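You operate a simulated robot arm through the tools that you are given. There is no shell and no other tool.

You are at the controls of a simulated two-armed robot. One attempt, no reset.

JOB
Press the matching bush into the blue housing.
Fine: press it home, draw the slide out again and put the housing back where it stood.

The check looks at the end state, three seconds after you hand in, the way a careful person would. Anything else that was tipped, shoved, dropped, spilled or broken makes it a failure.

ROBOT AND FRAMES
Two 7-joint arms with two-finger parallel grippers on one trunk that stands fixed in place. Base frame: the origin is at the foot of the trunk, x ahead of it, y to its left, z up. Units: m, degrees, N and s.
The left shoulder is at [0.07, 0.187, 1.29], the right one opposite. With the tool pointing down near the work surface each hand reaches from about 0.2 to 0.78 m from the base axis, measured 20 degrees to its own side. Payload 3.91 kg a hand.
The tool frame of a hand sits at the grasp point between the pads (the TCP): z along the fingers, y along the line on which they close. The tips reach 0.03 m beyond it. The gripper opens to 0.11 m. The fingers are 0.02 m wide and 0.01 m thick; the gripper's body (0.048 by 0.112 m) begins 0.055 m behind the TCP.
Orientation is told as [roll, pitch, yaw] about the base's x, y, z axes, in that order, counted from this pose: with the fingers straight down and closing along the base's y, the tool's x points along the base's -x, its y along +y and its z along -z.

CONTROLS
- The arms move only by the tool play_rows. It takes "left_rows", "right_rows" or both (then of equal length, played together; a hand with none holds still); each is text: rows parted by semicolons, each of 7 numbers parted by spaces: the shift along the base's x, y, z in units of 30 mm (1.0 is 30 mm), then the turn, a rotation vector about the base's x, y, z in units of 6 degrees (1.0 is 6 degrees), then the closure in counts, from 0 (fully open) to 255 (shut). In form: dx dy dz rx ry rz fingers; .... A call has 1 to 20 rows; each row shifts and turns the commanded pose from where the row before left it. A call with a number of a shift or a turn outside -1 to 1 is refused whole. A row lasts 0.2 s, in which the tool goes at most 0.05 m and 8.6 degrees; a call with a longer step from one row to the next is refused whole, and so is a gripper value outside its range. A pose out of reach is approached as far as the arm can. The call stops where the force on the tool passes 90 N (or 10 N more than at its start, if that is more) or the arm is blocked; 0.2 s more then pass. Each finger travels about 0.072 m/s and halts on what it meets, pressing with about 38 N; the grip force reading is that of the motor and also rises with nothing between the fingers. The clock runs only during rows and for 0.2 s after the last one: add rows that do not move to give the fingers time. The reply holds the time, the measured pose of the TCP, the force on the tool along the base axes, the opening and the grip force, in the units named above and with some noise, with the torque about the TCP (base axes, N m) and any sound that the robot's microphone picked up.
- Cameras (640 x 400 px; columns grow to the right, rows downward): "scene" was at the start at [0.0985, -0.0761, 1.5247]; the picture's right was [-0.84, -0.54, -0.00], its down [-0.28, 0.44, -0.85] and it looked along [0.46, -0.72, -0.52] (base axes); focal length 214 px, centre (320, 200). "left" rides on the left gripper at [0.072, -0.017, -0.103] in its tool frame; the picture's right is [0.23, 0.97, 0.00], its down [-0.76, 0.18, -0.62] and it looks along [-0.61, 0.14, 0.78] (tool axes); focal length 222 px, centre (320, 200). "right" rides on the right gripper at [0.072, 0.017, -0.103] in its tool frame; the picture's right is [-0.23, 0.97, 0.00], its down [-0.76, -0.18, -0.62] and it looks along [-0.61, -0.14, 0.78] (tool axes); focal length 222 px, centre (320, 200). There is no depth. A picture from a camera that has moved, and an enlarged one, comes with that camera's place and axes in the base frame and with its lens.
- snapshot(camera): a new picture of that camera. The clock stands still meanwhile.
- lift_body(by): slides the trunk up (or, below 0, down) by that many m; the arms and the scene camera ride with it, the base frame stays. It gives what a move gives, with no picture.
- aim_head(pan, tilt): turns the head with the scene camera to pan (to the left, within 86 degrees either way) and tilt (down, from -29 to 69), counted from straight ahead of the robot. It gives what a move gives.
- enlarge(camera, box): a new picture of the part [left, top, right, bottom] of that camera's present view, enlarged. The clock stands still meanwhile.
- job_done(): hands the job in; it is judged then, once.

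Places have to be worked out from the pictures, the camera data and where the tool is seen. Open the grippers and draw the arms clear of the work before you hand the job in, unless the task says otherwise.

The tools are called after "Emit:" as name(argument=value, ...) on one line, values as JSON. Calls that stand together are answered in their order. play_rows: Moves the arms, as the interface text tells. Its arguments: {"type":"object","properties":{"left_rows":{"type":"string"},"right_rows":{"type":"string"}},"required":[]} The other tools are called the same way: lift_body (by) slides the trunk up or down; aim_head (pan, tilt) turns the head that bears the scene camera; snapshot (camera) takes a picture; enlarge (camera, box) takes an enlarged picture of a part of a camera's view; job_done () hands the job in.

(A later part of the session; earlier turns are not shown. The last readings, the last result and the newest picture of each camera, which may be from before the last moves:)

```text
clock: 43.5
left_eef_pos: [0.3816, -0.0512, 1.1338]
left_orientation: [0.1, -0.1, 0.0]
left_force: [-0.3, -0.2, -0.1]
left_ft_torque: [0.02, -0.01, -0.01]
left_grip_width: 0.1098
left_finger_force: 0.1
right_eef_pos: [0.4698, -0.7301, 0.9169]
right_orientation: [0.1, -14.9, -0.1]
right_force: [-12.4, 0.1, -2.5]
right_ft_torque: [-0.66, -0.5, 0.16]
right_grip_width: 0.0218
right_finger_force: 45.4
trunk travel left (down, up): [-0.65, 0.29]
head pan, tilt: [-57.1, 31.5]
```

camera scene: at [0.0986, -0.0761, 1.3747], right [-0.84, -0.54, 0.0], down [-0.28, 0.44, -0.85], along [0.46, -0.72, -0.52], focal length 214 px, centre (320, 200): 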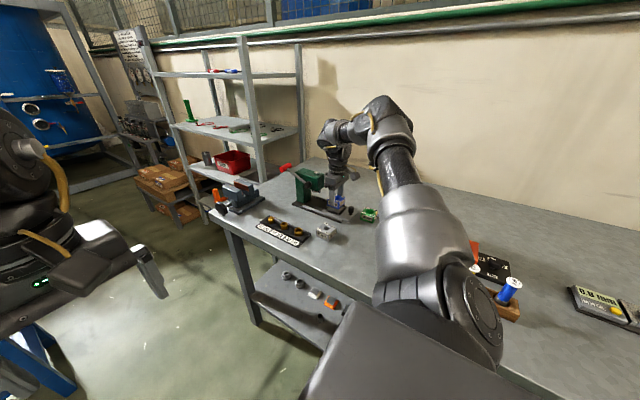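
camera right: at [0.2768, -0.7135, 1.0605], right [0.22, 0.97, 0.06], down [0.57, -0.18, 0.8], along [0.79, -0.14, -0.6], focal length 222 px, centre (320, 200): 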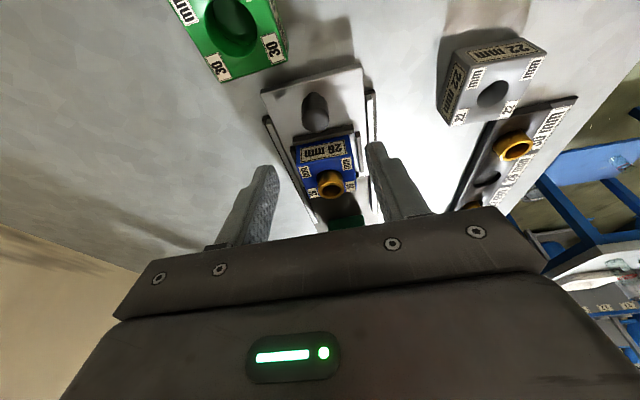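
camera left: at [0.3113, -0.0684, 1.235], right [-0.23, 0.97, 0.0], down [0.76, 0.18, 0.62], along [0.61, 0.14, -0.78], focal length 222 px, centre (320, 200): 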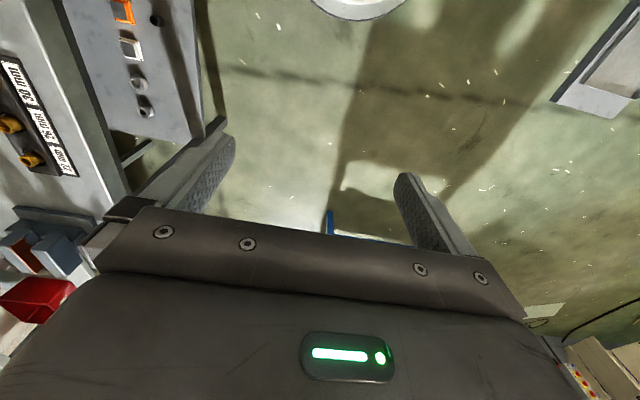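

The slide is against its stop (12 N, no further motion). I relax, open, and withdraw along the tool axis.

Emit:
play_rows(right_rows="-0.06 0 0 0 0 0 255;0 0 0 0 0 0 116;0 0 0 0 0 0 116;0 0 0 0 0 0 116;-0.1 0 0.4 0 0 0 116;-0.25 0 0.8 0 0 0 116;-0.5 0 0.8 0 0 0 116;-0.5 0 0.8 0 0 0 116;-0.5 0 0.5 0 0 0 116;0 0 0 0 0 0 116")

Emit:
enlarge(camera="scene", box=[260, 150, 370, 230])

Emit:
snapshot(camera="right")

```text
clock: 45.8
left_eef_pos: [0.3841, -0.052, 1.1317]
left_orientation: [0.0, 0.0, 0.0]
left_force: [0.2, 0.5, 0.1]
left_ft_torque: [0.01, 0.02, -0.01]
left_grip_width: 0.11
left_finger_force: 0.1
right_eef_pos: [0.4157, -0.7297, 1.0148]
right_orientation: [0.2, -15.0, 0.0]
right_force: [-0.3, -0.1, -0.2]
right_ft_torque: [0.02, 0.02, 0.0]
right_grip_width: 0.0598
right_finger_force: 0.0
trunk travel left (down, up): [-0.65, 0.29]
head pan, tilt: [-57.1, 31.5]
```

```text
5.00 times, centred on (315, 190) of scene
camera zoom: at [0.0992, -0.0763, 1.3747], right [-0.84, -0.54, 0.0], down [-0.28, 0.44, -0.85], along [0.46, -0.72, -0.52], focal length 1072 px, centre (345, 250)
```

zoom: 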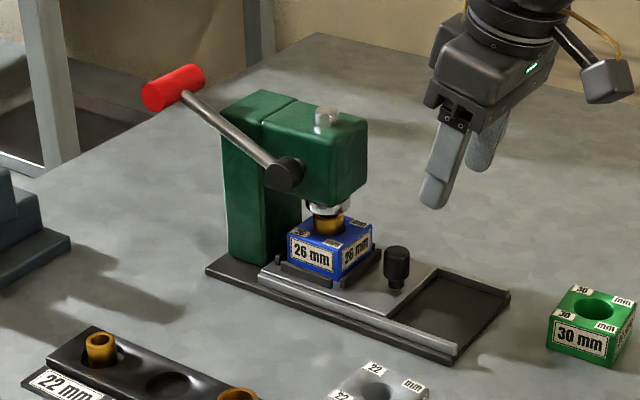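

```text
taken
camera right: at [0.3185, -0.7128, 1.0961], right [0.22, 0.97, 0.06], down [0.57, -0.18, 0.8], along [0.79, -0.14, -0.6], focal length 222 px, centre (320, 200)
```

right: 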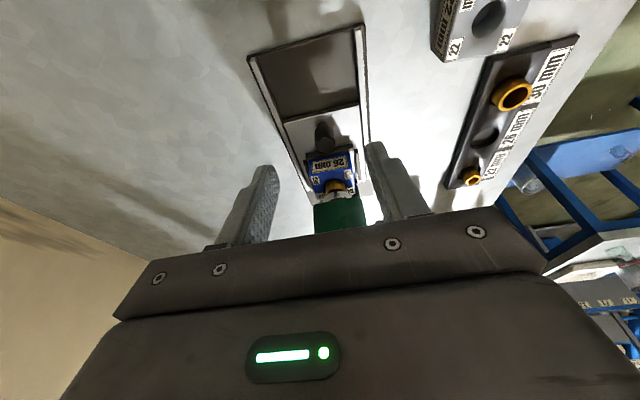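

The bush is under the ram. Next is the lever: handle bar roughly parallel to y near (0.64, -0.66, 1.04). I raise the hand and move to view the lever from above to fix its position.

Emit:
play_rows(right_rows="0 0.3 0.9 0 0.5 0 0;0 0.3 0.9 0 0.5 0 0;0 0.5 0.9 0 0.5 0 0;0.2 0.6 0.9 0 0.5 0 0;0.6 0.6 0.9 0 0.5 0 0;0.8 0.6 0.9 0 0 0 0;0.8 0.6 0.6 0 0 0 0;0.8 0.4 0 0 0 0 0;0.8 0 0 0 0 0 0;0 0 0 0 0 0 0")

Emit:
snapshot(camera="right")

Emit:
snapshot(camera="scene")

```text
clock: 48.0
left_eef_pos: [0.3823, -0.0513, 1.1332]
left_orientation: [0.0, 0.0, 0.0]
left_force: [-0.7, 0.2, 0.7]
left_ft_torque: [0.04, -0.03, 0.01]
left_grip_width: 0.1099
left_finger_force: 0.0
right_eef_pos: [0.4811, -0.6328, 1.1652]
right_orientation: [0.0, -0.2, -0.1]
right_force: [0.3, 0.2, 0.1]
right_ft_torque: [0.01, -0.01, 0.01]
right_grip_width: 0.1101
right_finger_force: 0.0
right hand out of reach, approached as far as the arm can: row 7, 8, 9
trunk travel left (down, up): [-0.65, 0.29]
head pan, tilt: [-57.1, 31.5]
```

```text
taken
camera right: at [0.4085, -0.6169, 1.2675], right [0.23, 0.97, 0.0], down [0.76, -0.18, 0.62], along [0.61, -0.14, -0.78], focal length 222 px, centre (320, 200)
```

right: 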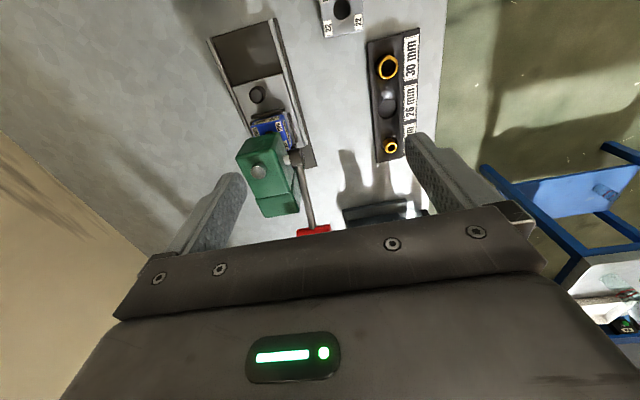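

```text
taken
camera scene: at [0.0979, -0.0764, 1.3748], right [-0.84, -0.54, 0.0], down [-0.28, 0.44, -0.85], along [0.46, -0.72, -0.52], focal length 214 px, centre (320, 200)
```

scene: 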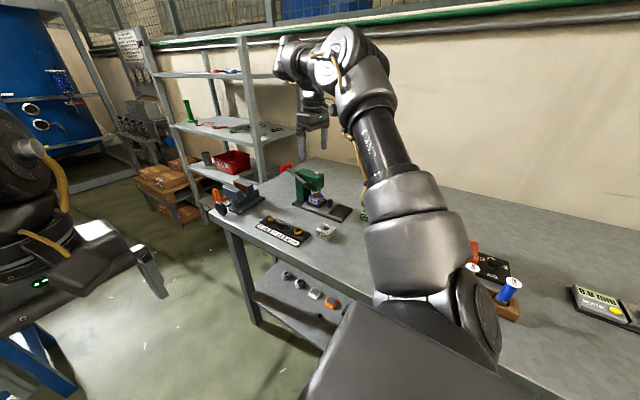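

The arm reached its limit there, but the lever and the red handle's edge are in view. I enlarge.

Emit:
enlarge(camera="right", box=[230, 110, 350, 245])

Emit:
enlarge(camera="scene", box=[265, 150, 355, 220])

```text
2.96 times, centred on (290, 178) of right
camera zoom: at [0.4085, -0.6169, 1.2675], right [0.23, 0.97, 0.0], down [0.76, -0.18, 0.62], along [0.61, -0.14, -0.78], focal length 658 px, centre (409, 267)
```

zoom: 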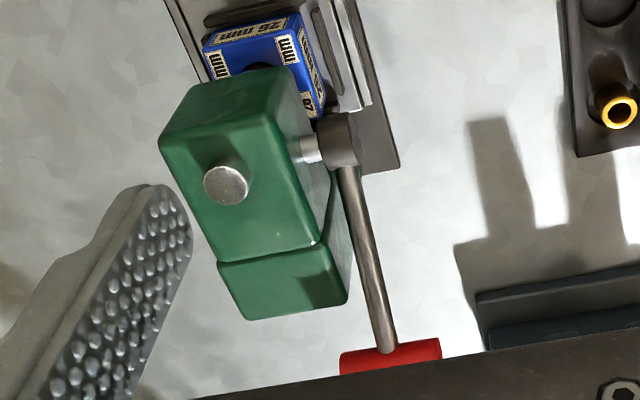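

```text
5.71 times, centred on (310, 185) of scene
camera zoom: at [0.0979, -0.0764, 1.3748], right [-0.84, -0.54, 0.0], down [-0.28, 0.44, -0.85], along [0.46, -0.72, -0.52], focal length 1226 px, centre (377, 286)
```

zoom: 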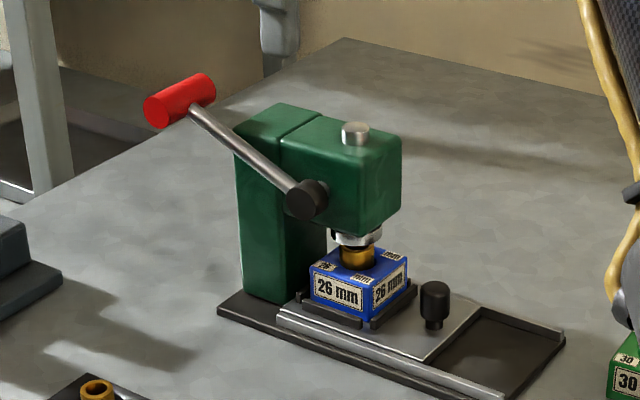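

I now have the hub at ≈(0.548, -0.683, 0.983) and the handle centre at ≈(0.657, -0.683, 1.033), bar along y, lever ~24° above horizontal. I will grip the handle's near end with the tool pointing mainly toward −y; first I rotate the hand in free space.

Emit:
play_rows(right_rows="-0.5 0.5 0 0 0 0 116;-0.5 0.5 0 -0.5 0 0 116;-0.3 0.5 -0.1 -1 0 0 116;-0.3 0.5 -0.1 -1 0 0 116;0 0.5 -0.1 -1 0 0 116;0 0.5 -0.2 -1 0 0 116;0 0.5 -0.2 -1 0 0 116;0 0.3 -0.2 -1 0 0 116;0 0 0 0 0 0 116")

Emit:
snapshot(camera="scene")

```text
clock: 50.0
left_eef_pos: [0.3828, -0.0517, 1.1316]
left_orientation: [0.0, 0.0, -0.1]
left_force: [0.5, 1.1, -0.5]
left_ft_torque: [-0.02, 0.0, 0.01]
left_grip_width: 0.11
left_finger_force: 0.0
right_eef_pos: [0.4254, -0.537, 1.1227]
right_orientation: [-38.8, -0.2, 0.2]
right_force: [0.2, -1.2, 0.5]
right_ft_torque: [-0.04, 0.0, 0.01]
right_grip_width: 0.0604
right_finger_force: 0.1
right hand out of reach, approached as far as the arm can: row 8
trunk travel left (down, up): [-0.65, 0.29]
head pan, tilt: [-57.1, 31.5]
```

```text
taken
camera scene: at [0.0982, -0.0757, 1.3748], right [-0.84, -0.54, 0.0], down [-0.28, 0.44, -0.85], along [0.46, -0.72, -0.52], focal length 214 px, centre (320, 200)
```

scene: 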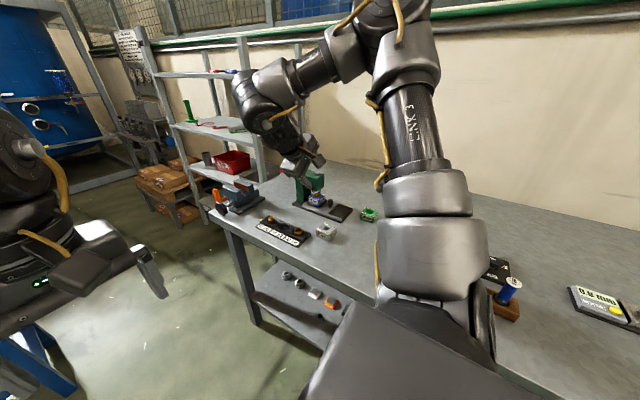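

The wrist ran into a limit on that roll. Instead I'll push the handle with the closed fingers lying across it, tool pointing forward-down (azimuth −55°, 25° below horizontal), which is a natural wrist posture. First I undo the roll and pitch forward in free space.

Emit:
play_rows(right_rows="0 -0.2 0 0.93 0 0 200;0 -0.2 0 0.93 0 0 255;0 -0.2 0 0.93 0 0 255;0 -0.2 0 0.93 0 0 255;0 -0.2 0 0.93 0 0 255;0 0 0 0.93 0 0 255;0 0 0 0.92 0 0 255;0 0 0 0 -1 0 255;0 0 0 0 -1 0 255;0 0 0 0 -1 0 255;0 0 0 0 -1 0 255;0 0 0 0 -1 0 255;0 0 0 0 -1 0 255;0 0 0 0 -1 0 255;0 0 0 0 -1 0 255;0 0 0 0 0 0 255")

Emit:
snapshot(camera="scene")

```text
clock: 53.4
left_eef_pos: [0.3837, -0.0509, 1.1311]
left_orientation: [0.0, 0.0, 0.0]
left_force: [-0.7, 0.1, -0.2]
left_ft_torque: [-0.02, 0.0, 0.01]
left_grip_width: 0.1098
left_finger_force: 0.0
right_eef_pos: [0.4258, -0.5659, 1.1215]
right_orientation: [0.0, -47.9, 0.1]
right_force: [-0.1, -0.9, 0.2]
right_ft_torque: [0.02, 0.0, -0.01]
right_grip_width: 0.0
right_finger_force: 37.5
trunk travel left (down, up): [-0.65, 0.29]
head pan, tilt: [-57.1, 31.5]
```

```text
taken
camera scene: at [0.0992, -0.0759, 1.3747], right [-0.84, -0.54, 0.0], down [-0.28, 0.44, -0.85], along [0.46, -0.72, -0.52], focal length 214 px, centre (320, 200)
```

scene: 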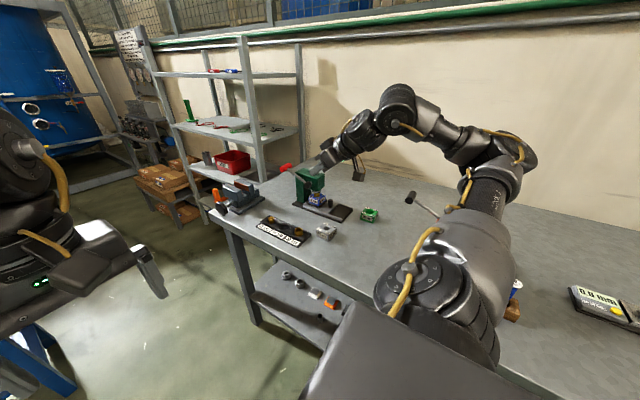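

Good posture. I finish pitching to −66° and turn the azimuth to −54°.

Emit:
play_rows(right_rows="0 0 0 0 -1 0 255;0 0 0 0 -1 0 255;0 0 0 0 -1 0 255;0 0 0 0 0 -1 255;0 0 0 0 0 -1 255;0 0 0 0 0 -1 255;0 0 0 0 0 -1 255;0 0 0 0 0 -1 255;0 0 0 0 0 -1 255;0 0 0 0 0 -1 255;0 0 0 0 0 -1 255;0 0 0 0 0 -1 255;0 0 0 0 0 0 255")

Emit:
snapshot(camera="scene")

Emit:
snapshot(camera="right")

```text
clock: 56.1
left_eef_pos: [0.3843, -0.05, 1.1326]
left_orientation: [0.0, 0.0, 0.0]
left_force: [-0.1, 1.3, 1.2]
left_ft_torque: [0.03, 0.02, 0.02]
left_grip_width: 0.1103
left_finger_force: 0.0
right_eef_pos: [0.3597, -0.6764, 1.1032]
right_orientation: [0.2, -66.2, -52.8]
right_force: [1.2, 0.3, -0.3]
right_ft_torque: [-0.02, 0.01, 0.01]
right_grip_width: 0.0
right_finger_force: 37.9
right hand out of reach, approached as far as the arm can: row 9, 10, 11, 12
trunk travel left (down, up): [-0.65, 0.29]
head pan, tilt: [-57.1, 31.5]
```

```text
taken
camera scene: at [0.0993, -0.0743, 1.3748], right [-0.84, -0.54, 0.0], down [-0.28, 0.44, -0.85], along [0.46, -0.72, -0.52], focal length 214 px, centre (320, 200)
```

scene: 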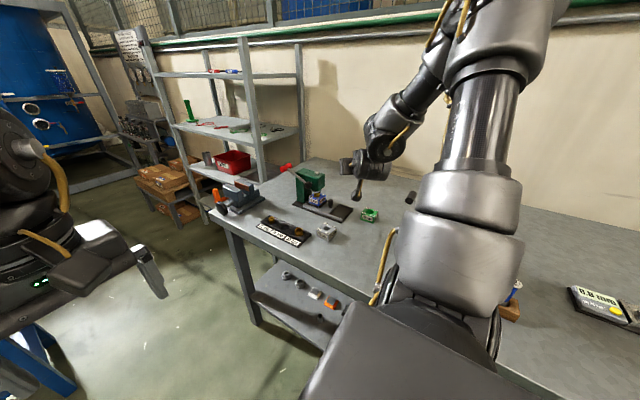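

```text
taken
camera right: at [0.2981, -0.5681, 1.0784], right [0.83, 0.52, 0.21], down [-0.3, 0.1, 0.95], along [0.47, -0.85, 0.24], focal length 222 px, centre (320, 200)
```

right: 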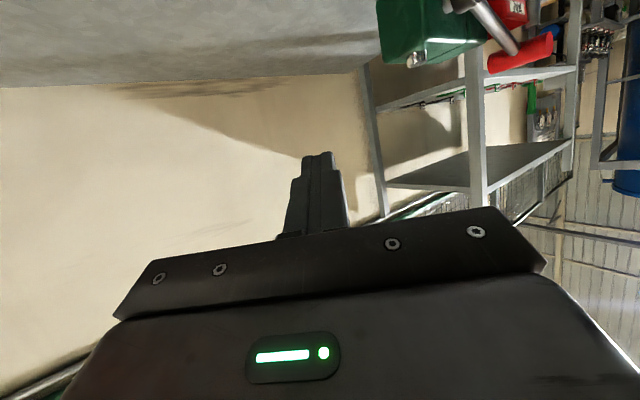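

The orientation was reached but the wrist was too close to the shoulder there, so the position drifted. I move the hand outward first to see where the commanded pose ends.

Emit:
play_rows(right_rows="0.8 0 -0.2 0 0 0 255;0.8 0 -0.3 0 0 0 255;0.8 0 -0.3 0 0 0 255;0.8 0 -0.2 0 0 0 255;0.8 0 0 0 0 0 255;0 0 0 0 0 0 255")

Emit:
snapshot(camera="scene")

```text
clock: 57.5
left_eef_pos: [0.3843, -0.0501, 1.1327]
left_orientation: [0.0, 0.1, 0.0]
left_force: [1.5, -0.2, -0.1]
left_ft_torque: [0.02, 0.01, 0.01]
left_grip_width: 0.1102
left_finger_force: 0.0
right_eef_pos: [0.4636, -0.6936, 1.0711]
right_orientation: [0.0, -65.9, -54.0]
right_force: [0.6, -0.1, 0.1]
right_ft_torque: [0.01, 0.01, 0.0]
right_grip_width: 0.0
right_finger_force: 38.0
right hand out of reach, approached as far as the arm can: row 1
trunk travel left (down, up): [-0.65, 0.29]
head pan, tilt: [-57.1, 31.5]
```

```text
taken
camera scene: at [0.0988, -0.0757, 1.3747], right [-0.84, -0.54, 0.0], down [-0.28, 0.44, -0.85], along [0.46, -0.72, -0.52], focal length 214 px, centre (320, 200)
```

scene: 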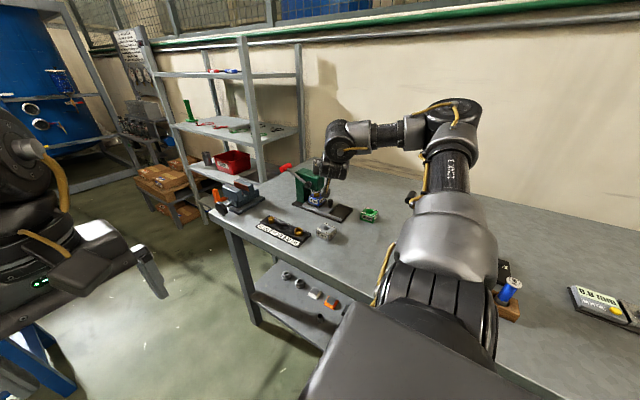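

When out of reach the command resets to the achieved pose. Now I shift to a staging point clear of the press at about (0.56, -0.56, 1.07).

Emit:
play_rows(right_rows="0 0.9 0 0 0 0 255;0.3 0.9 0 0 0 0 255;0.8 0.9 0 0 0 0 255;0.8 0.8 0 0 0 0 255;0.8 0.5 0 0 0 0 255;0.5 0.4 0 0 0 0 255;0 0 0 0 0 0 255")

Emit:
snapshot(camera="right")

```text
clock: 59.1
left_eef_pos: [0.3839, -0.052, 1.1322]
left_orientation: [0.0, 0.0, -0.1]
left_force: [0.0, -0.3, 0.6]
left_ft_torque: [-0.02, -0.03, 0.01]
left_grip_width: 0.1101
left_finger_force: 0.0
right_eef_pos: [0.5674, -0.6444, 1.069]
right_orientation: [0.2, -66.0, -54.0]
right_force: [0.1, 0.2, -0.2]
right_ft_torque: [-0.01, 0.02, 0.04]
right_grip_width: 0.0
right_finger_force: 37.5
right hand out of reach, approached as far as the arm can: row 1, 2, 3, 4, 5, 6
trunk travel left (down, up): [-0.65, 0.29]
head pan, tilt: [-57.1, 31.5]
```

```text
taken
camera right: at [0.5081, -0.5348, 1.0439], right [0.84, 0.5, 0.21], down [-0.3, 0.1, 0.95], along [0.45, -0.86, 0.24], focal length 222 px, centre (320, 200)
```

right: 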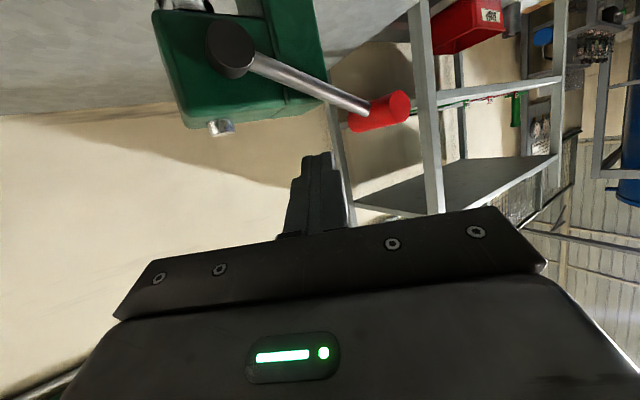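

The tool azimuth is limited near here; the handle is now visible just ahead (computed ≈(0.662, -0.683, 1.029), consistent). I raise slightly, turn azimuth to −45° and move forward so the closed fingers lie above the handle's near end.

Emit:
play_rows(right_rows="0 0 0.7 0 0 0.5 255;0 0 0.3 0 0 1 255;0.5 0 0 0 0 0 255;0.7 0 0 0 0 0 255;0.7 0 0 0 0 0 255;0.7 -0.1 0 0 0 0 255;0 0 0 0 0 0 255")

Emit:
snapshot(camera="right")

Emit:
enlarge(camera="scene", box=[250, 130, 370, 220])

```text
clock: 60.8
left_eef_pos: [0.3822, -0.052, 1.1324]
left_orientation: [0.0, 0.0, 0.0]
left_force: [0.0, -0.8, 0.1]
left_ft_torque: [-0.03, -0.01, 0.03]
left_grip_width: 0.1096
left_finger_force: 0.0
right_eef_pos: [0.6463, -0.6485, 1.0982]
right_orientation: [0.1, -66.0, -45.0]
right_force: [-0.1, 0.3, -0.7]
right_ft_torque: [0.01, 0.02, -0.03]
right_grip_width: 0.0
right_finger_force: 37.6
trunk travel left (down, up): [-0.65, 0.29]
head pan, tilt: [-57.1, 31.5]
```

```text
taken
camera right: at [0.5708, -0.5482, 1.0742], right [0.75, 0.62, 0.21], down [-0.31, 0.06, 0.95], along [0.58, -0.78, 0.24], focal length 222 px, centre (320, 200)
```

right: 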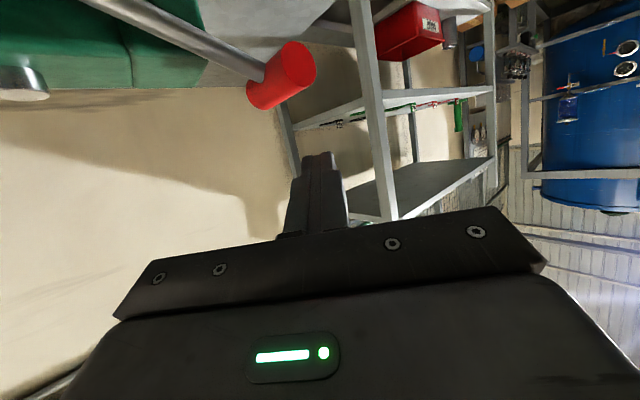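

```text
4.44 times, centred on (310, 175) of scene
camera zoom: at [0.0977, -0.0764, 1.3748], right [-0.84, -0.54, 0.0], down [-0.28, 0.44, -0.85], along [0.46, -0.72, -0.52], focal length 953 px, centre (364, 311)
```

zoom: 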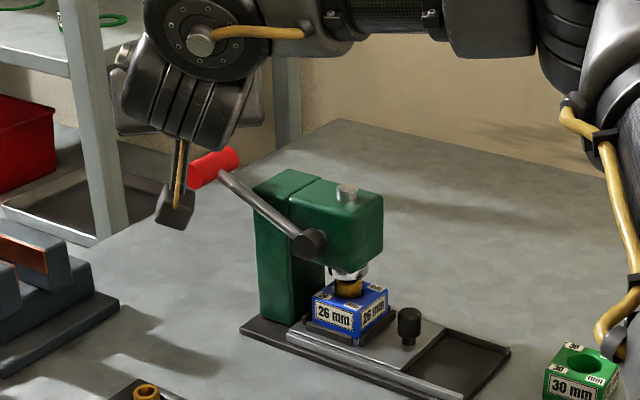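

I have the handle's near end at y≈-0.657 and axis at (0.654, 1.031). I shift 10 mm to −y and lower to just above the bar.

Emit:
play_rows(right_rows="0 -0.33 0 0 0 0 255;0 0 -0.5 0 0 0 255;0 0 -0.4 0 0 0 255;0 0 0 0 0 0 255")

Emit:
snapshot(camera="right")

Emit:
enlarge(camera="scene", box=[250, 130, 370, 220])

```text
clock: 61.8
left_eef_pos: [0.3831, -0.0518, 1.1324]
left_orientation: [0.0, 0.1, 0.0]
left_force: [0.3, 0.6, 0.1]
left_ft_torque: [0.01, -0.02, 0.0]
left_grip_width: 0.11
left_finger_force: 0.0
right_eef_pos: [0.6475, -0.6575, 1.072]
right_orientation: [0.2, -65.9, -45.1]
right_force: [0.5, 0.0, 0.0]
right_ft_torque: [-0.01, 0.02, 0.01]
right_grip_width: 0.0001
right_finger_force: 37.6
trunk travel left (down, up): [-0.65, 0.29]
head pan, tilt: [-57.1, 31.5]
```

```text
taken
camera right: at [0.5707, -0.5577, 1.0474], right [0.75, 0.62, 0.21], down [-0.31, 0.06, 0.95], along [0.58, -0.78, 0.24], focal length 222 px, centre (320, 200)
```

right: 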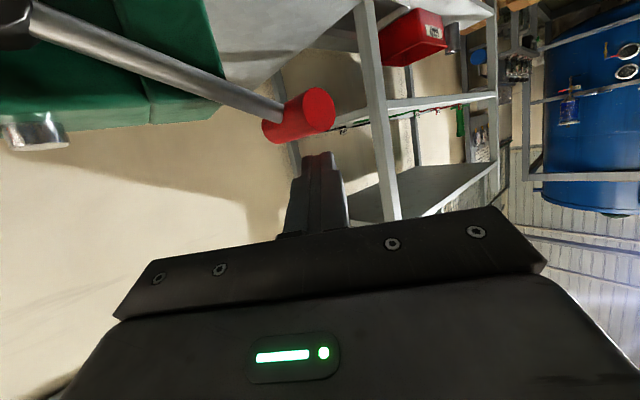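

```text
4.44 times, centred on (310, 175) of scene
camera zoom: at [0.0983, -0.0761, 1.3748], right [-0.84, -0.54, 0.0], down [-0.28, 0.44, -0.85], along [0.46, -0.72, -0.52], focal length 953 px, centre (364, 311)
```

zoom: 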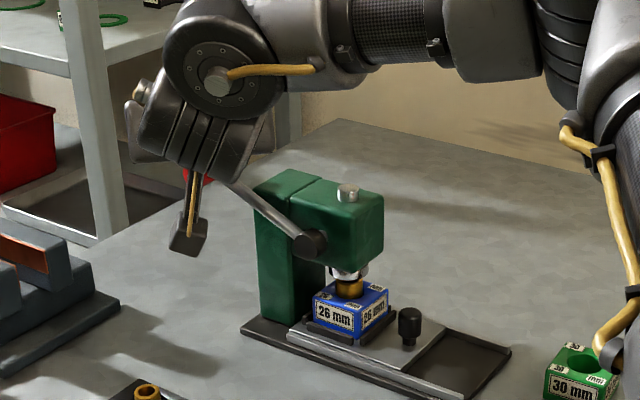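

About 10 mm above the handle. I lower in 3 mm steps until I feel it.

Emit:
play_rows(right_rows="0 0 -0.1 0 0 0 255;0 0 -0.1 0 0 0 255;0 0 -0.1 0 0 0 255;0 0 -0.1 0 0 0 255;0 0 0 0 0 0 255")

Emit:
enlarge(camera="scene", box=[280, 150, 350, 220])

Emit:
snapshot(camera="right")

```text
clock: 63.0
left_eef_pos: [0.3839, -0.0514, 1.1325]
left_orientation: [0.0, 0.0, 0.0]
left_force: [-0.3, 0.6, 0.2]
left_ft_torque: [-0.01, 0.0, 0.0]
left_grip_width: 0.1099
left_finger_force: 0.0
right_eef_pos: [0.6465, -0.6576, 1.0597]
right_orientation: [0.0, -66.1, -45.0]
right_force: [1.1, 0.0, 0.5]
right_ft_torque: [-0.01, -0.04, 0.02]
right_grip_width: 0.0003
right_finger_force: 37.4
trunk travel left (down, up): [-0.65, 0.29]
head pan, tilt: [-57.1, 31.5]
```

```text
5.71 times, centred on (315, 185) of scene
camera zoom: at [0.0986, -0.076, 1.3748], right [-0.84, -0.54, 0.0], down [-0.28, 0.44, -0.85], along [0.46, -0.72, -0.52], focal length 1226 px, centre (349, 286)
```

zoom: 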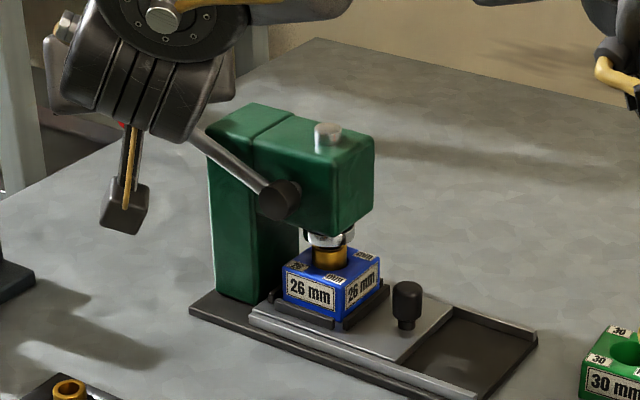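

```text
taken
camera right: at [0.5706, -0.5576, 1.035], right [0.75, 0.62, 0.21], down [-0.31, 0.06, 0.95], along [0.58, -0.78, 0.24], focal length 222 px, centre (320, 200)
```

right: 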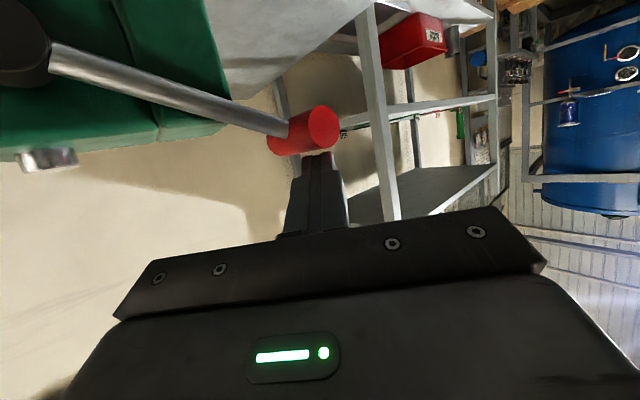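

The fingers lie right on top of the bar. I continue lowering and watch force and ram.

Emit:
play_rows(right_rows="0 0 -0.1 0 0 0 255;0 0 -0.1 0 0 0 255;0 0 0 0 0 0 255")

```text
clock: 63.8
left_eef_pos: [0.3833, -0.0508, 1.132]
left_orientation: [0.0, 0.0, 0.0]
left_force: [-0.2, -0.6, 0.2]
left_ft_torque: [0.02, 0.01, -0.03]
left_grip_width: 0.1101
left_finger_force: 0.0
right_eef_pos: [0.6463, -0.6567, 1.0529]
right_orientation: [0.0, -66.0, -45.1]
right_force: [0.7, -0.4, 0.5]
right_ft_torque: [0.0, -0.02, 0.04]
right_grip_width: 0.0
right_finger_force: 37.8
trunk travel left (down, up): [-0.65, 0.29]
head pan, tilt: [-57.1, 31.5]
```

Emit:
play_rows(right_rows="0 0 -0.1 0 0 0 255;0 0 -0.1 0 0 0 255;0 0 0 0 0 0 255")

Emit:
snapshot(camera="right")

```text
clock: 64.5
left_eef_pos: [0.3825, -0.052, 1.1324]
left_orientation: [-0.1, 0.0, 0.0]
left_force: [0.5, 0.4, -0.3]
left_ft_torque: [0.01, 0.02, 0.02]
left_grip_width: 0.11
left_finger_force: 0.1
right_eef_pos: [0.647, -0.6562, 1.047]
right_orientation: [0.0, -66.0, -45.0]
right_force: [-0.4, -0.2, 2.0]
right_ft_torque: [-0.01, -0.03, 0.03]
right_grip_width: 0.0
right_finger_force: 37.7
trunk travel left (down, up): [-0.65, 0.29]
head pan, tilt: [-57.1, 31.5]
```

```text
taken
camera right: at [0.5705, -0.5574, 1.0228], right [0.75, 0.62, 0.21], down [-0.31, 0.06, 0.95], along [0.58, -0.78, 0.24], focal length 222 px, centre (320, 200)
```

right: 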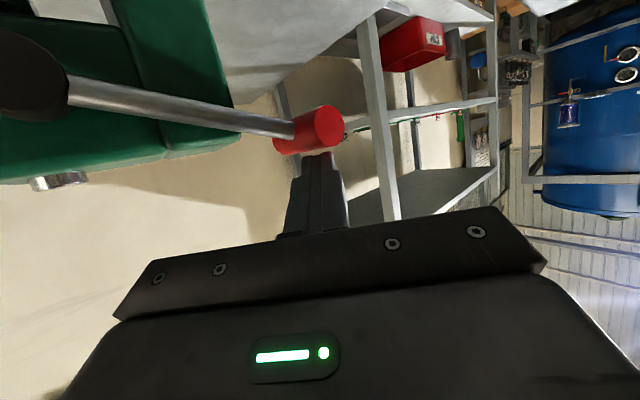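

The handle is following the fingers down with only ~2 N: it moves downward freely. I check the ram.

Emit:
enlarge(camera="scene", box=[300, 165, 350, 210])

```text
8.89 times, centred on (325, 188) of scene
camera zoom: at [0.0985, -0.0759, 1.3748], right [-0.84, -0.54, 0.0], down [-0.28, 0.44, -0.85], along [0.46, -0.72, -0.52], focal length 1906 px, centre (276, 311)
```

zoom: 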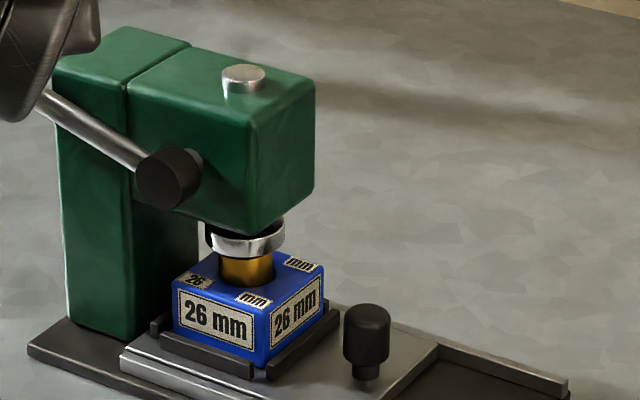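

The ram came down a few mm, so pushing down is the pressing direction. I continue, following the handle's arc.

Emit:
play_rows(right_rows="0.05 0 -0.1 0 0 0 255;0.05 0 -0.1 0 0 0 255;0.04 0 -0.1 0 0 0 255;0.04 0 -0.1 0 0 0 255;0 0 0 0 0 0 255")

Emit:
enlarge(camera="scene", box=[300, 165, 350, 210])

Emit:
snapshot(camera="right")

```text
clock: 65.8
left_eef_pos: [0.3827, -0.052, 1.132]
left_orientation: [0.0, 0.0, 0.0]
left_force: [-0.4, 0.0, -0.5]
left_ft_torque: [-0.01, -0.01, 0.0]
left_grip_width: 0.11
left_finger_force: 0.1
right_eef_pos: [0.6528, -0.6577, 1.0348]
right_orientation: [0.2, -66.0, -45.0]
right_force: [-0.1, -0.2, 0.8]
right_ft_torque: [-0.04, -0.05, -0.04]
right_grip_width: 0.0001
right_finger_force: 37.5
trunk travel left (down, up): [-0.65, 0.29]
head pan, tilt: [-57.1, 31.5]
```

```text
8.89 times, centred on (325, 188) of scene
camera zoom: at [0.0984, -0.0761, 1.3748], right [-0.84, -0.54, 0.0], down [-0.28, 0.44, -0.85], along [0.46, -0.72, -0.52], focal length 1906 px, centre (276, 311)
```

zoom: 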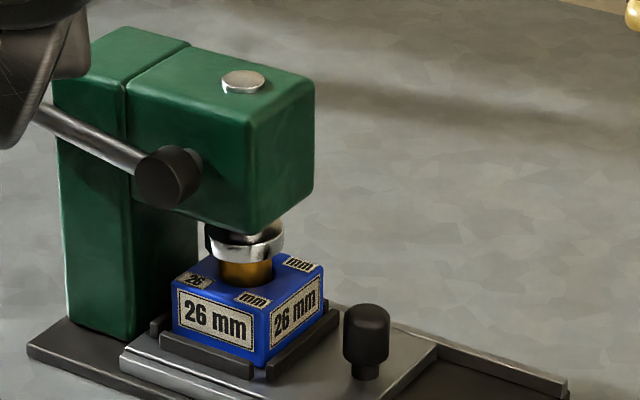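

```text
taken
camera right: at [0.5761, -0.5576, 1.0108], right [0.75, 0.62, 0.21], down [-0.31, 0.06, 0.95], along [0.58, -0.78, 0.24], focal length 222 px, centre (320, 200)
```

right: 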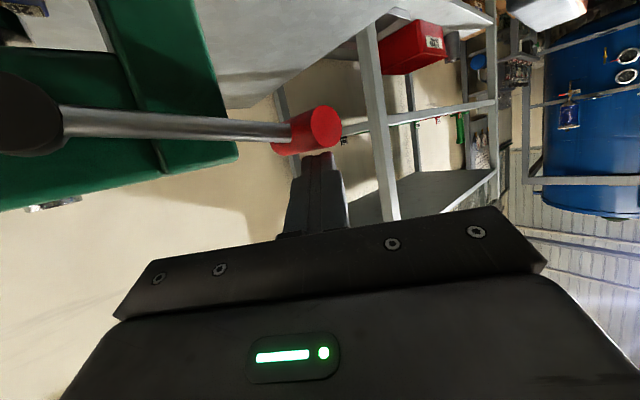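

Still free travel; ram nearly at the bush. I push further, watching for rising force.

Emit:
play_rows(right_rows="0.03 0 -0.1 0 0 0 255;0.03 0 -0.1 0 0 0 255;0.02 0 -0.1 0 0 0 255;0.02 0 -0.1 0 0 0 255;0 0 0 0 0 0 255")

Emit:
enlarge(camera="scene", box=[300, 165, 350, 210])

```text
clock: 67.0
left_eef_pos: [0.3828, -0.0511, 1.1311]
left_orientation: [-0.1, 0.0, 0.1]
left_force: [-0.1, -1.1, -0.5]
left_ft_torque: [-0.01, 0.02, -0.02]
left_grip_width: 0.1101
left_finger_force: 0.0
right_eef_pos: [0.655, -0.6578, 1.0233]
right_orientation: [0.1, -66.1, -45.1]
right_force: [-0.5, 0.6, 0.8]
right_ft_torque: [-0.06, 0.01, -0.02]
right_grip_width: 0.0
right_finger_force: 37.8
trunk travel left (down, up): [-0.65, 0.29]
head pan, tilt: [-57.1, 31.5]
```

```text
8.89 times, centred on (325, 188) of scene
camera zoom: at [0.0984, -0.0761, 1.3748], right [-0.84, -0.54, 0.0], down [-0.28, 0.44, -0.85], along [0.46, -0.72, -0.52], focal length 1906 px, centre (276, 311)
```

zoom: 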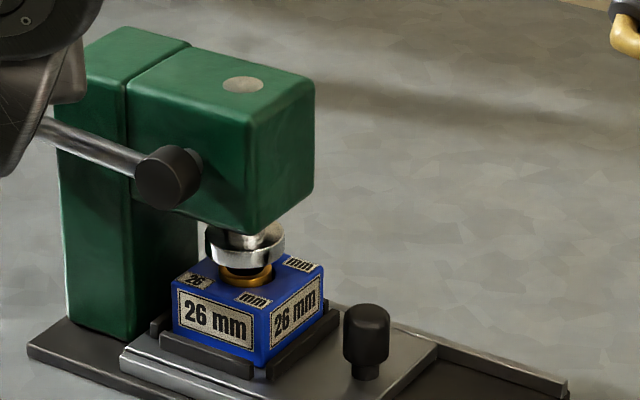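

The ram is down on the bush, and the visible part of it is shrinking. I keep pushing.

Emit:
play_rows(right_rows="0.01 0 -0.1 0 0 0 255;0.01 0 -0.1 0 0 0 255;0 0 -0.1 0 0 0 255;0 0 -0.1 0 0 0 255;0 0 0 0 0 0 255")

Emit:
enlarge(camera="scene", box=[300, 165, 350, 210])

```text
clock: 68.2
left_eef_pos: [0.3829, -0.0521, 1.1317]
left_orientation: [0.1, 0.0, 0.0]
left_force: [-0.2, 0.6, 0.6]
left_ft_torque: [0.03, 0.02, 0.0]
left_grip_width: 0.1099
left_finger_force: 0.1
right_eef_pos: [0.6556, -0.6571, 1.0115]
right_orientation: [0.0, -66.0, -45.0]
right_force: [2.5, -0.4, 1.8]
right_ft_torque: [-0.01, -0.04, 0.04]
right_grip_width: 0.0
right_finger_force: 37.3
trunk travel left (down, up): [-0.65, 0.29]
head pan, tilt: [-57.1, 31.5]
```

```text
8.89 times, centred on (325, 188) of scene
camera zoom: at [0.0987, -0.0759, 1.3747], right [-0.84, -0.54, 0.0], down [-0.28, 0.44, -0.85], along [0.46, -0.72, -0.52], focal length 1906 px, centre (276, 311)
```

zoom: 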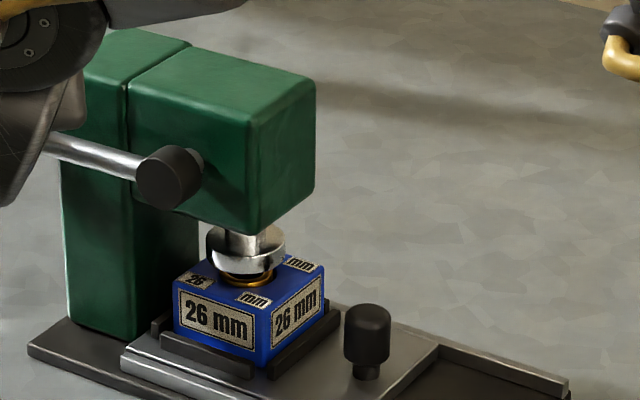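

Little force so far. I continue with the same small steps.

Emit:
play_rows(right_rows="0 0 -0.1 0 0 0 255;0 0 -0.1 0 0 0 255;0 0 -0.1 0 0 0 255;0 0 0 0 0 0 255")

Emit:
enlarge(camera="scene", box=[305, 170, 345, 205])

```text
clock: 69.2
left_eef_pos: [0.3838, -0.0517, 1.1326]
left_orientation: [0.0, 0.0, 0.1]
left_force: [0.0, 0.4, 0.3]
left_ft_torque: [0.0, 0.0, 0.01]
left_grip_width: 0.11
left_finger_force: 0.0
right_eef_pos: [0.6563, -0.6568, 1.0021]
right_orientation: [0.0, -66.0, -45.0]
right_force: [1.7, 0.6, 2.1]
right_ft_torque: [-0.01, -0.05, 0.01]
right_grip_width: 0.0002
right_finger_force: 38.1
trunk travel left (down, up): [-0.65, 0.29]
head pan, tilt: [-57.1, 31.5]
```

```text
11.43 times, centred on (325, 188) of scene
camera zoom: at [0.0986, -0.0757, 1.3748], right [-0.84, -0.54, 0.0], down [-0.28, 0.44, -0.85], along [0.46, -0.72, -0.52], focal length 2451 px, centre (263, 343)
```

zoom: 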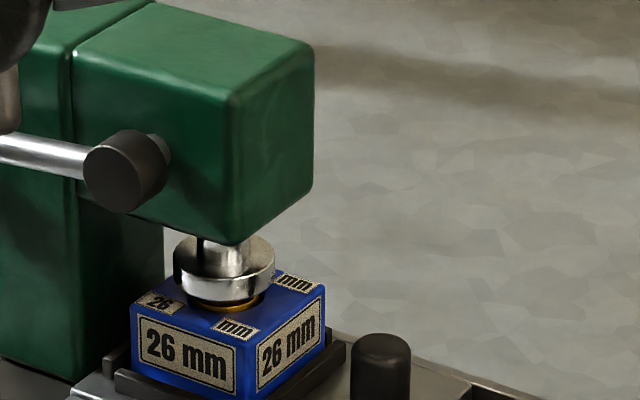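

Only a thin edge of the bush still shows. I continue toward home.

Emit:
play_rows(right_rows="0 0 -0.1 0 0 0 255;0 0 -0.1 0 0 0 255;0 0 -0.1 0 0 0 255;0 0 0 0 0 0 255")

Emit:
enlarge(camera="scene", box=[305, 170, 345, 205])

Emit:
snapshot(camera="right")

```text
clock: 70.2
left_eef_pos: [0.3832, -0.0514, 1.1329]
left_orientation: [0.0, 0.0, 0.0]
left_force: [-0.1, 0.0, -0.9]
left_ft_torque: [0.0, -0.01, -0.02]
left_grip_width: 0.11
left_finger_force: 0.0
right_eef_pos: [0.6553, -0.6565, 0.9931]
right_orientation: [0.0, -66.0, -44.9]
right_force: [0.5, 1.4, 1.3]
right_ft_torque: [-0.02, -0.03, 0.03]
right_grip_width: 0.0
right_finger_force: 37.6
trunk travel left (down, up): [-0.65, 0.29]
head pan, tilt: [-57.1, 31.5]
```

```text
11.43 times, centred on (325, 188) of scene
camera zoom: at [0.0984, -0.0756, 1.3748], right [-0.84, -0.54, 0.0], down [-0.28, 0.44, -0.85], along [0.46, -0.72, -0.52], focal length 2451 px, centre (263, 343)
```

zoom: 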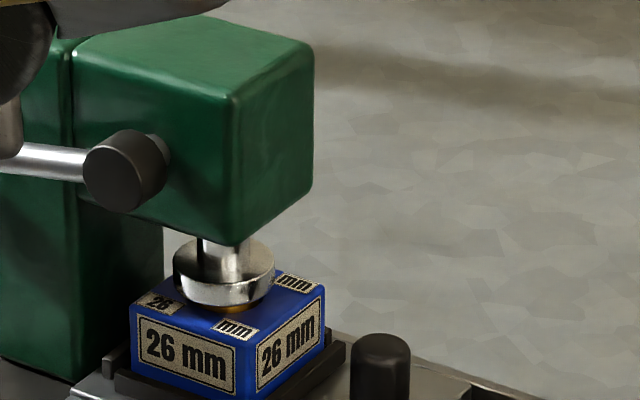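

```text
taken
camera right: at [0.5795, -0.557, 0.9693], right [0.75, 0.62, 0.21], down [-0.31, 0.06, 0.95], along [0.58, -0.78, 0.24], focal length 222 px, centre (320, 200)
```

right: 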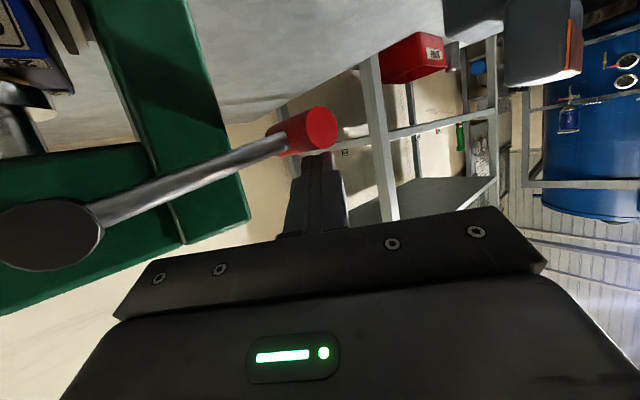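

Very nearly flush. I continue until the force rises.

Emit:
play_rows(right_rows="0 0 -0.08 0 0 0 255;0 0 -0.08 0 0 0 255;0 0 -0.08 0 0 0 255;0 0 0 0 0 0 255")

Emit:
enlarge(camera="scene", box=[305, 170, 345, 205])

```text
clock: 71.2
left_eef_pos: [0.3833, -0.0516, 1.1327]
left_orientation: [0.0, 0.1, -0.1]
left_force: [-0.6, -1.1, 0.6]
left_ft_torque: [0.02, 0.0, 0.02]
left_grip_width: 0.1102
left_finger_force: 0.1
right_eef_pos: [0.6553, -0.6569, 0.9861]
right_orientation: [0.0, -66.0, -45.1]
right_force: [-0.9, 0.0, 2.8]
right_ft_torque: [-0.04, -0.02, -0.02]
right_grip_width: 0.0
right_finger_force: 37.6
trunk travel left (down, up): [-0.65, 0.29]
head pan, tilt: [-57.1, 31.5]
```

```text
11.43 times, centred on (325, 188) of scene
camera zoom: at [0.0981, -0.0757, 1.3748], right [-0.84, -0.54, 0.0], down [-0.28, 0.44, -0.85], along [0.46, -0.72, -0.52], focal length 2451 px, centre (263, 343)
```

zoom: 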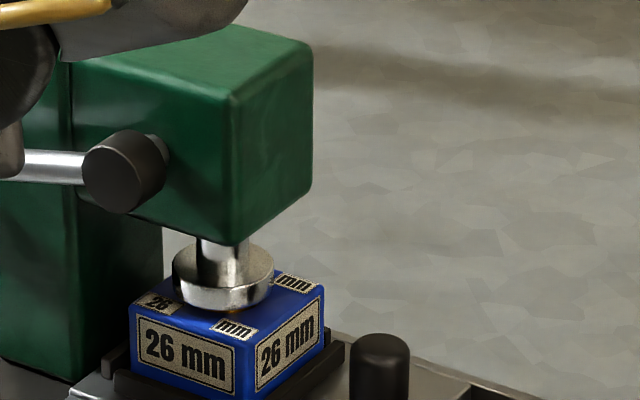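

Disc almost on the housing face. Continue gently.

Emit:
play_rows(right_rows="0 0 -0.08 0 0 0 255;0 0 -0.08 0 0 0 255;0 0 -0.08 0 0 0 255;0 0 0 0 0 0 255")

Emit:
enlarge(camera="scene", box=[305, 170, 345, 205])

```text
clock: 72.2
left_eef_pos: [0.3827, -0.0513, 1.132]
left_orientation: [0.0, 0.0, 0.0]
left_force: [0.5, 0.5, 0.5]
left_ft_torque: [-0.02, -0.01, 0.0]
left_grip_width: 0.1101
left_finger_force: 0.1
right_eef_pos: [0.655, -0.6568, 0.98]
right_orientation: [0.1, -66.0, -45.1]
right_force: [-1.0, -0.3, 2.0]
right_ft_torque: [-0.09, 0.0, -0.04]
right_grip_width: 0.0002
right_finger_force: 37.8
trunk travel left (down, up): [-0.65, 0.29]
head pan, tilt: [-57.1, 31.5]
```

```text
11.43 times, centred on (325, 188) of scene
camera zoom: at [0.098, -0.0757, 1.3748], right [-0.84, -0.54, 0.0], down [-0.28, 0.44, -0.85], along [0.46, -0.72, -0.52], focal length 2451 px, centre (263, 343)
```

zoom: 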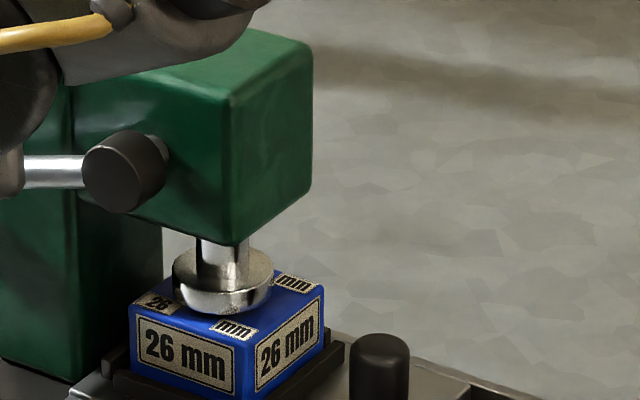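

Still moving with ~2 N. Continue until it bottoms.

Emit:
play_rows(right_rows="0 0 -0.08 0 0 0 255;0 0 -0.08 0 0 0 255;0 0 -0.08 0 0 0 255;0 0 0 0 0 0 255")

Emit:
enlarge(camera="scene", box=[305, 170, 345, 205])

Emit:
snapshot(camera="scene")

```text
clock: 73.2
left_eef_pos: [0.3826, -0.0507, 1.1324]
left_orientation: [0.0, 0.0, 0.0]
left_force: [-1.0, -0.7, -0.7]
left_ft_torque: [0.02, 0.0, 0.03]
left_grip_width: 0.11
left_finger_force: 0.1
right_eef_pos: [0.6558, -0.6565, 0.9734]
right_orientation: [0.2, -66.2, -45.2]
right_force: [0.1, -1.8, 7.9]
right_ft_torque: [-0.2, -0.1, -0.03]
right_grip_width: 0.0
right_finger_force: 37.9
trunk travel left (down, up): [-0.65, 0.29]
head pan, tilt: [-57.1, 31.5]
```

```text
11.43 times, centred on (325, 188) of scene
camera zoom: at [0.0975, -0.0752, 1.375], right [-0.84, -0.54, 0.0], down [-0.28, 0.44, -0.85], along [0.46, -0.72, -0.52], focal length 2451 px, centre (263, 343)
```

zoom: 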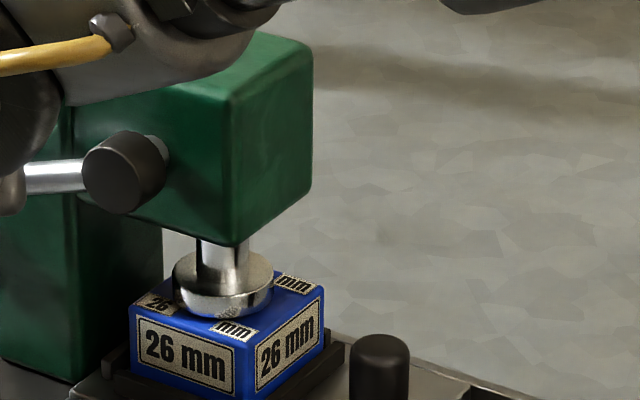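

```text
taken
camera scene: at [0.0975, -0.0752, 1.375], right [-0.84, -0.54, 0.0], down [-0.28, 0.44, -0.85], along [0.46, -0.72, -0.52], focal length 214 px, centre (320, 200)
```

scene: 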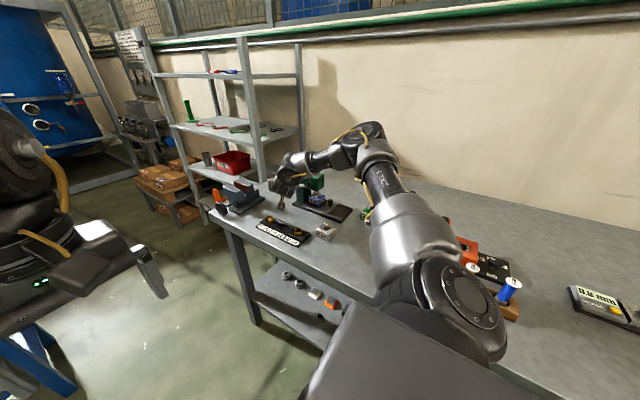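

Force is rising (8 N): I keep pressing in small steps.

Emit:
play_rows(right_rows="0 0 -0.06 0 0 0 255;0 0 -0.06 0 0 0 255;0 0 0 0 0 0 255")

Emit:
enlarge(camera="scene", box=[265, 165, 345, 225])

Emit:
snapshot(camera="right")

```text
clock: 74.0
left_eef_pos: [0.3813, -0.0502, 1.1339]
left_orientation: [0.1, -0.1, 0.0]
left_force: [0.6, 0.3, -0.4]
left_ft_torque: [-0.02, 0.0, -0.02]
left_grip_width: 0.11
left_finger_force: 0.0
right_eef_pos: [0.6553, -0.6557, 0.9719]
right_orientation: [0.3, -66.3, -45.4]
right_force: [3.1, -5.9, 17.9]
right_ft_torque: [-0.51, -0.27, -0.01]
right_grip_width: 0.0002
right_finger_force: 37.9
trunk travel left (down, up): [-0.65, 0.29]
head pan, tilt: [-57.1, 31.5]
```

```text
6.67 times, centred on (305, 195) of scene
camera zoom: at [0.0967, -0.0745, 1.3751], right [-0.84, -0.54, 0.0], down [-0.28, 0.44, -0.85], along [0.46, -0.72, -0.52], focal length 1430 px, centre (420, 233)
```

zoom: 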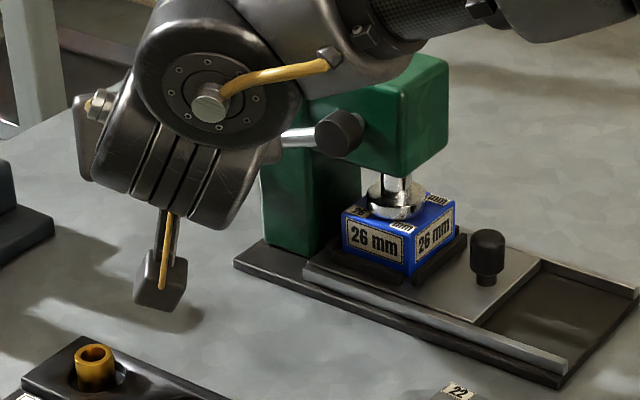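

```text
taken
camera right: at [0.5792, -0.5568, 0.9466], right [0.75, 0.62, 0.21], down [-0.31, 0.06, 0.95], along [0.58, -0.78, 0.24], focal length 222 px, centre (320, 200)
```

right: 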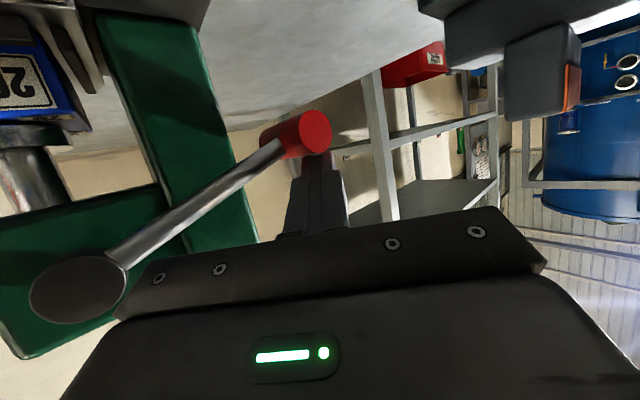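

The contact torque fits the handle (not the hub). The ram is now loaded; I press harder to drive it home.

Emit:
play_rows(right_rows="0 0 -0.1 0 0 0 255;0 0 -0.1 0 0 0 255;0 0 0 0 0 0 255")

Emit:
enlarge(camera="scene", box=[310, 175, 340, 205])

```text
clock: 74.8
left_eef_pos: [0.3816, -0.0486, 1.1332]
left_orientation: [-0.1, -0.2, 0.1]
left_force: [0.5, -0.1, -1.3]
left_ft_torque: [-0.03, -0.01, 0.0]
left_grip_width: 0.11
left_finger_force: 0.1
right_eef_pos: [0.6554, -0.6561, 0.9683]
right_orientation: [0.5, -66.6, -45.5]
right_force: [8.6, -11.8, 33.2]
right_ft_torque: [-0.98, -0.51, 0.06]
right_grip_width: 0.0001
right_finger_force: 37.1
trunk travel left (down, up): [-0.65, 0.29]
head pan, tilt: [-57.1, 31.5]
```

```text
13.33 times, centred on (325, 190) of scene
camera zoom: at [0.0953, -0.0731, 1.3754], right [-0.84, -0.54, 0.0], down [-0.28, 0.44, -0.85], along [0.46, -0.72, -0.52], focal length 2860 px, centre (253, 333)
```

zoom: 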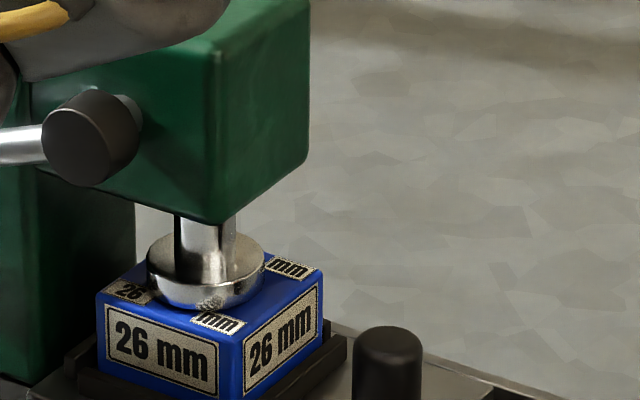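

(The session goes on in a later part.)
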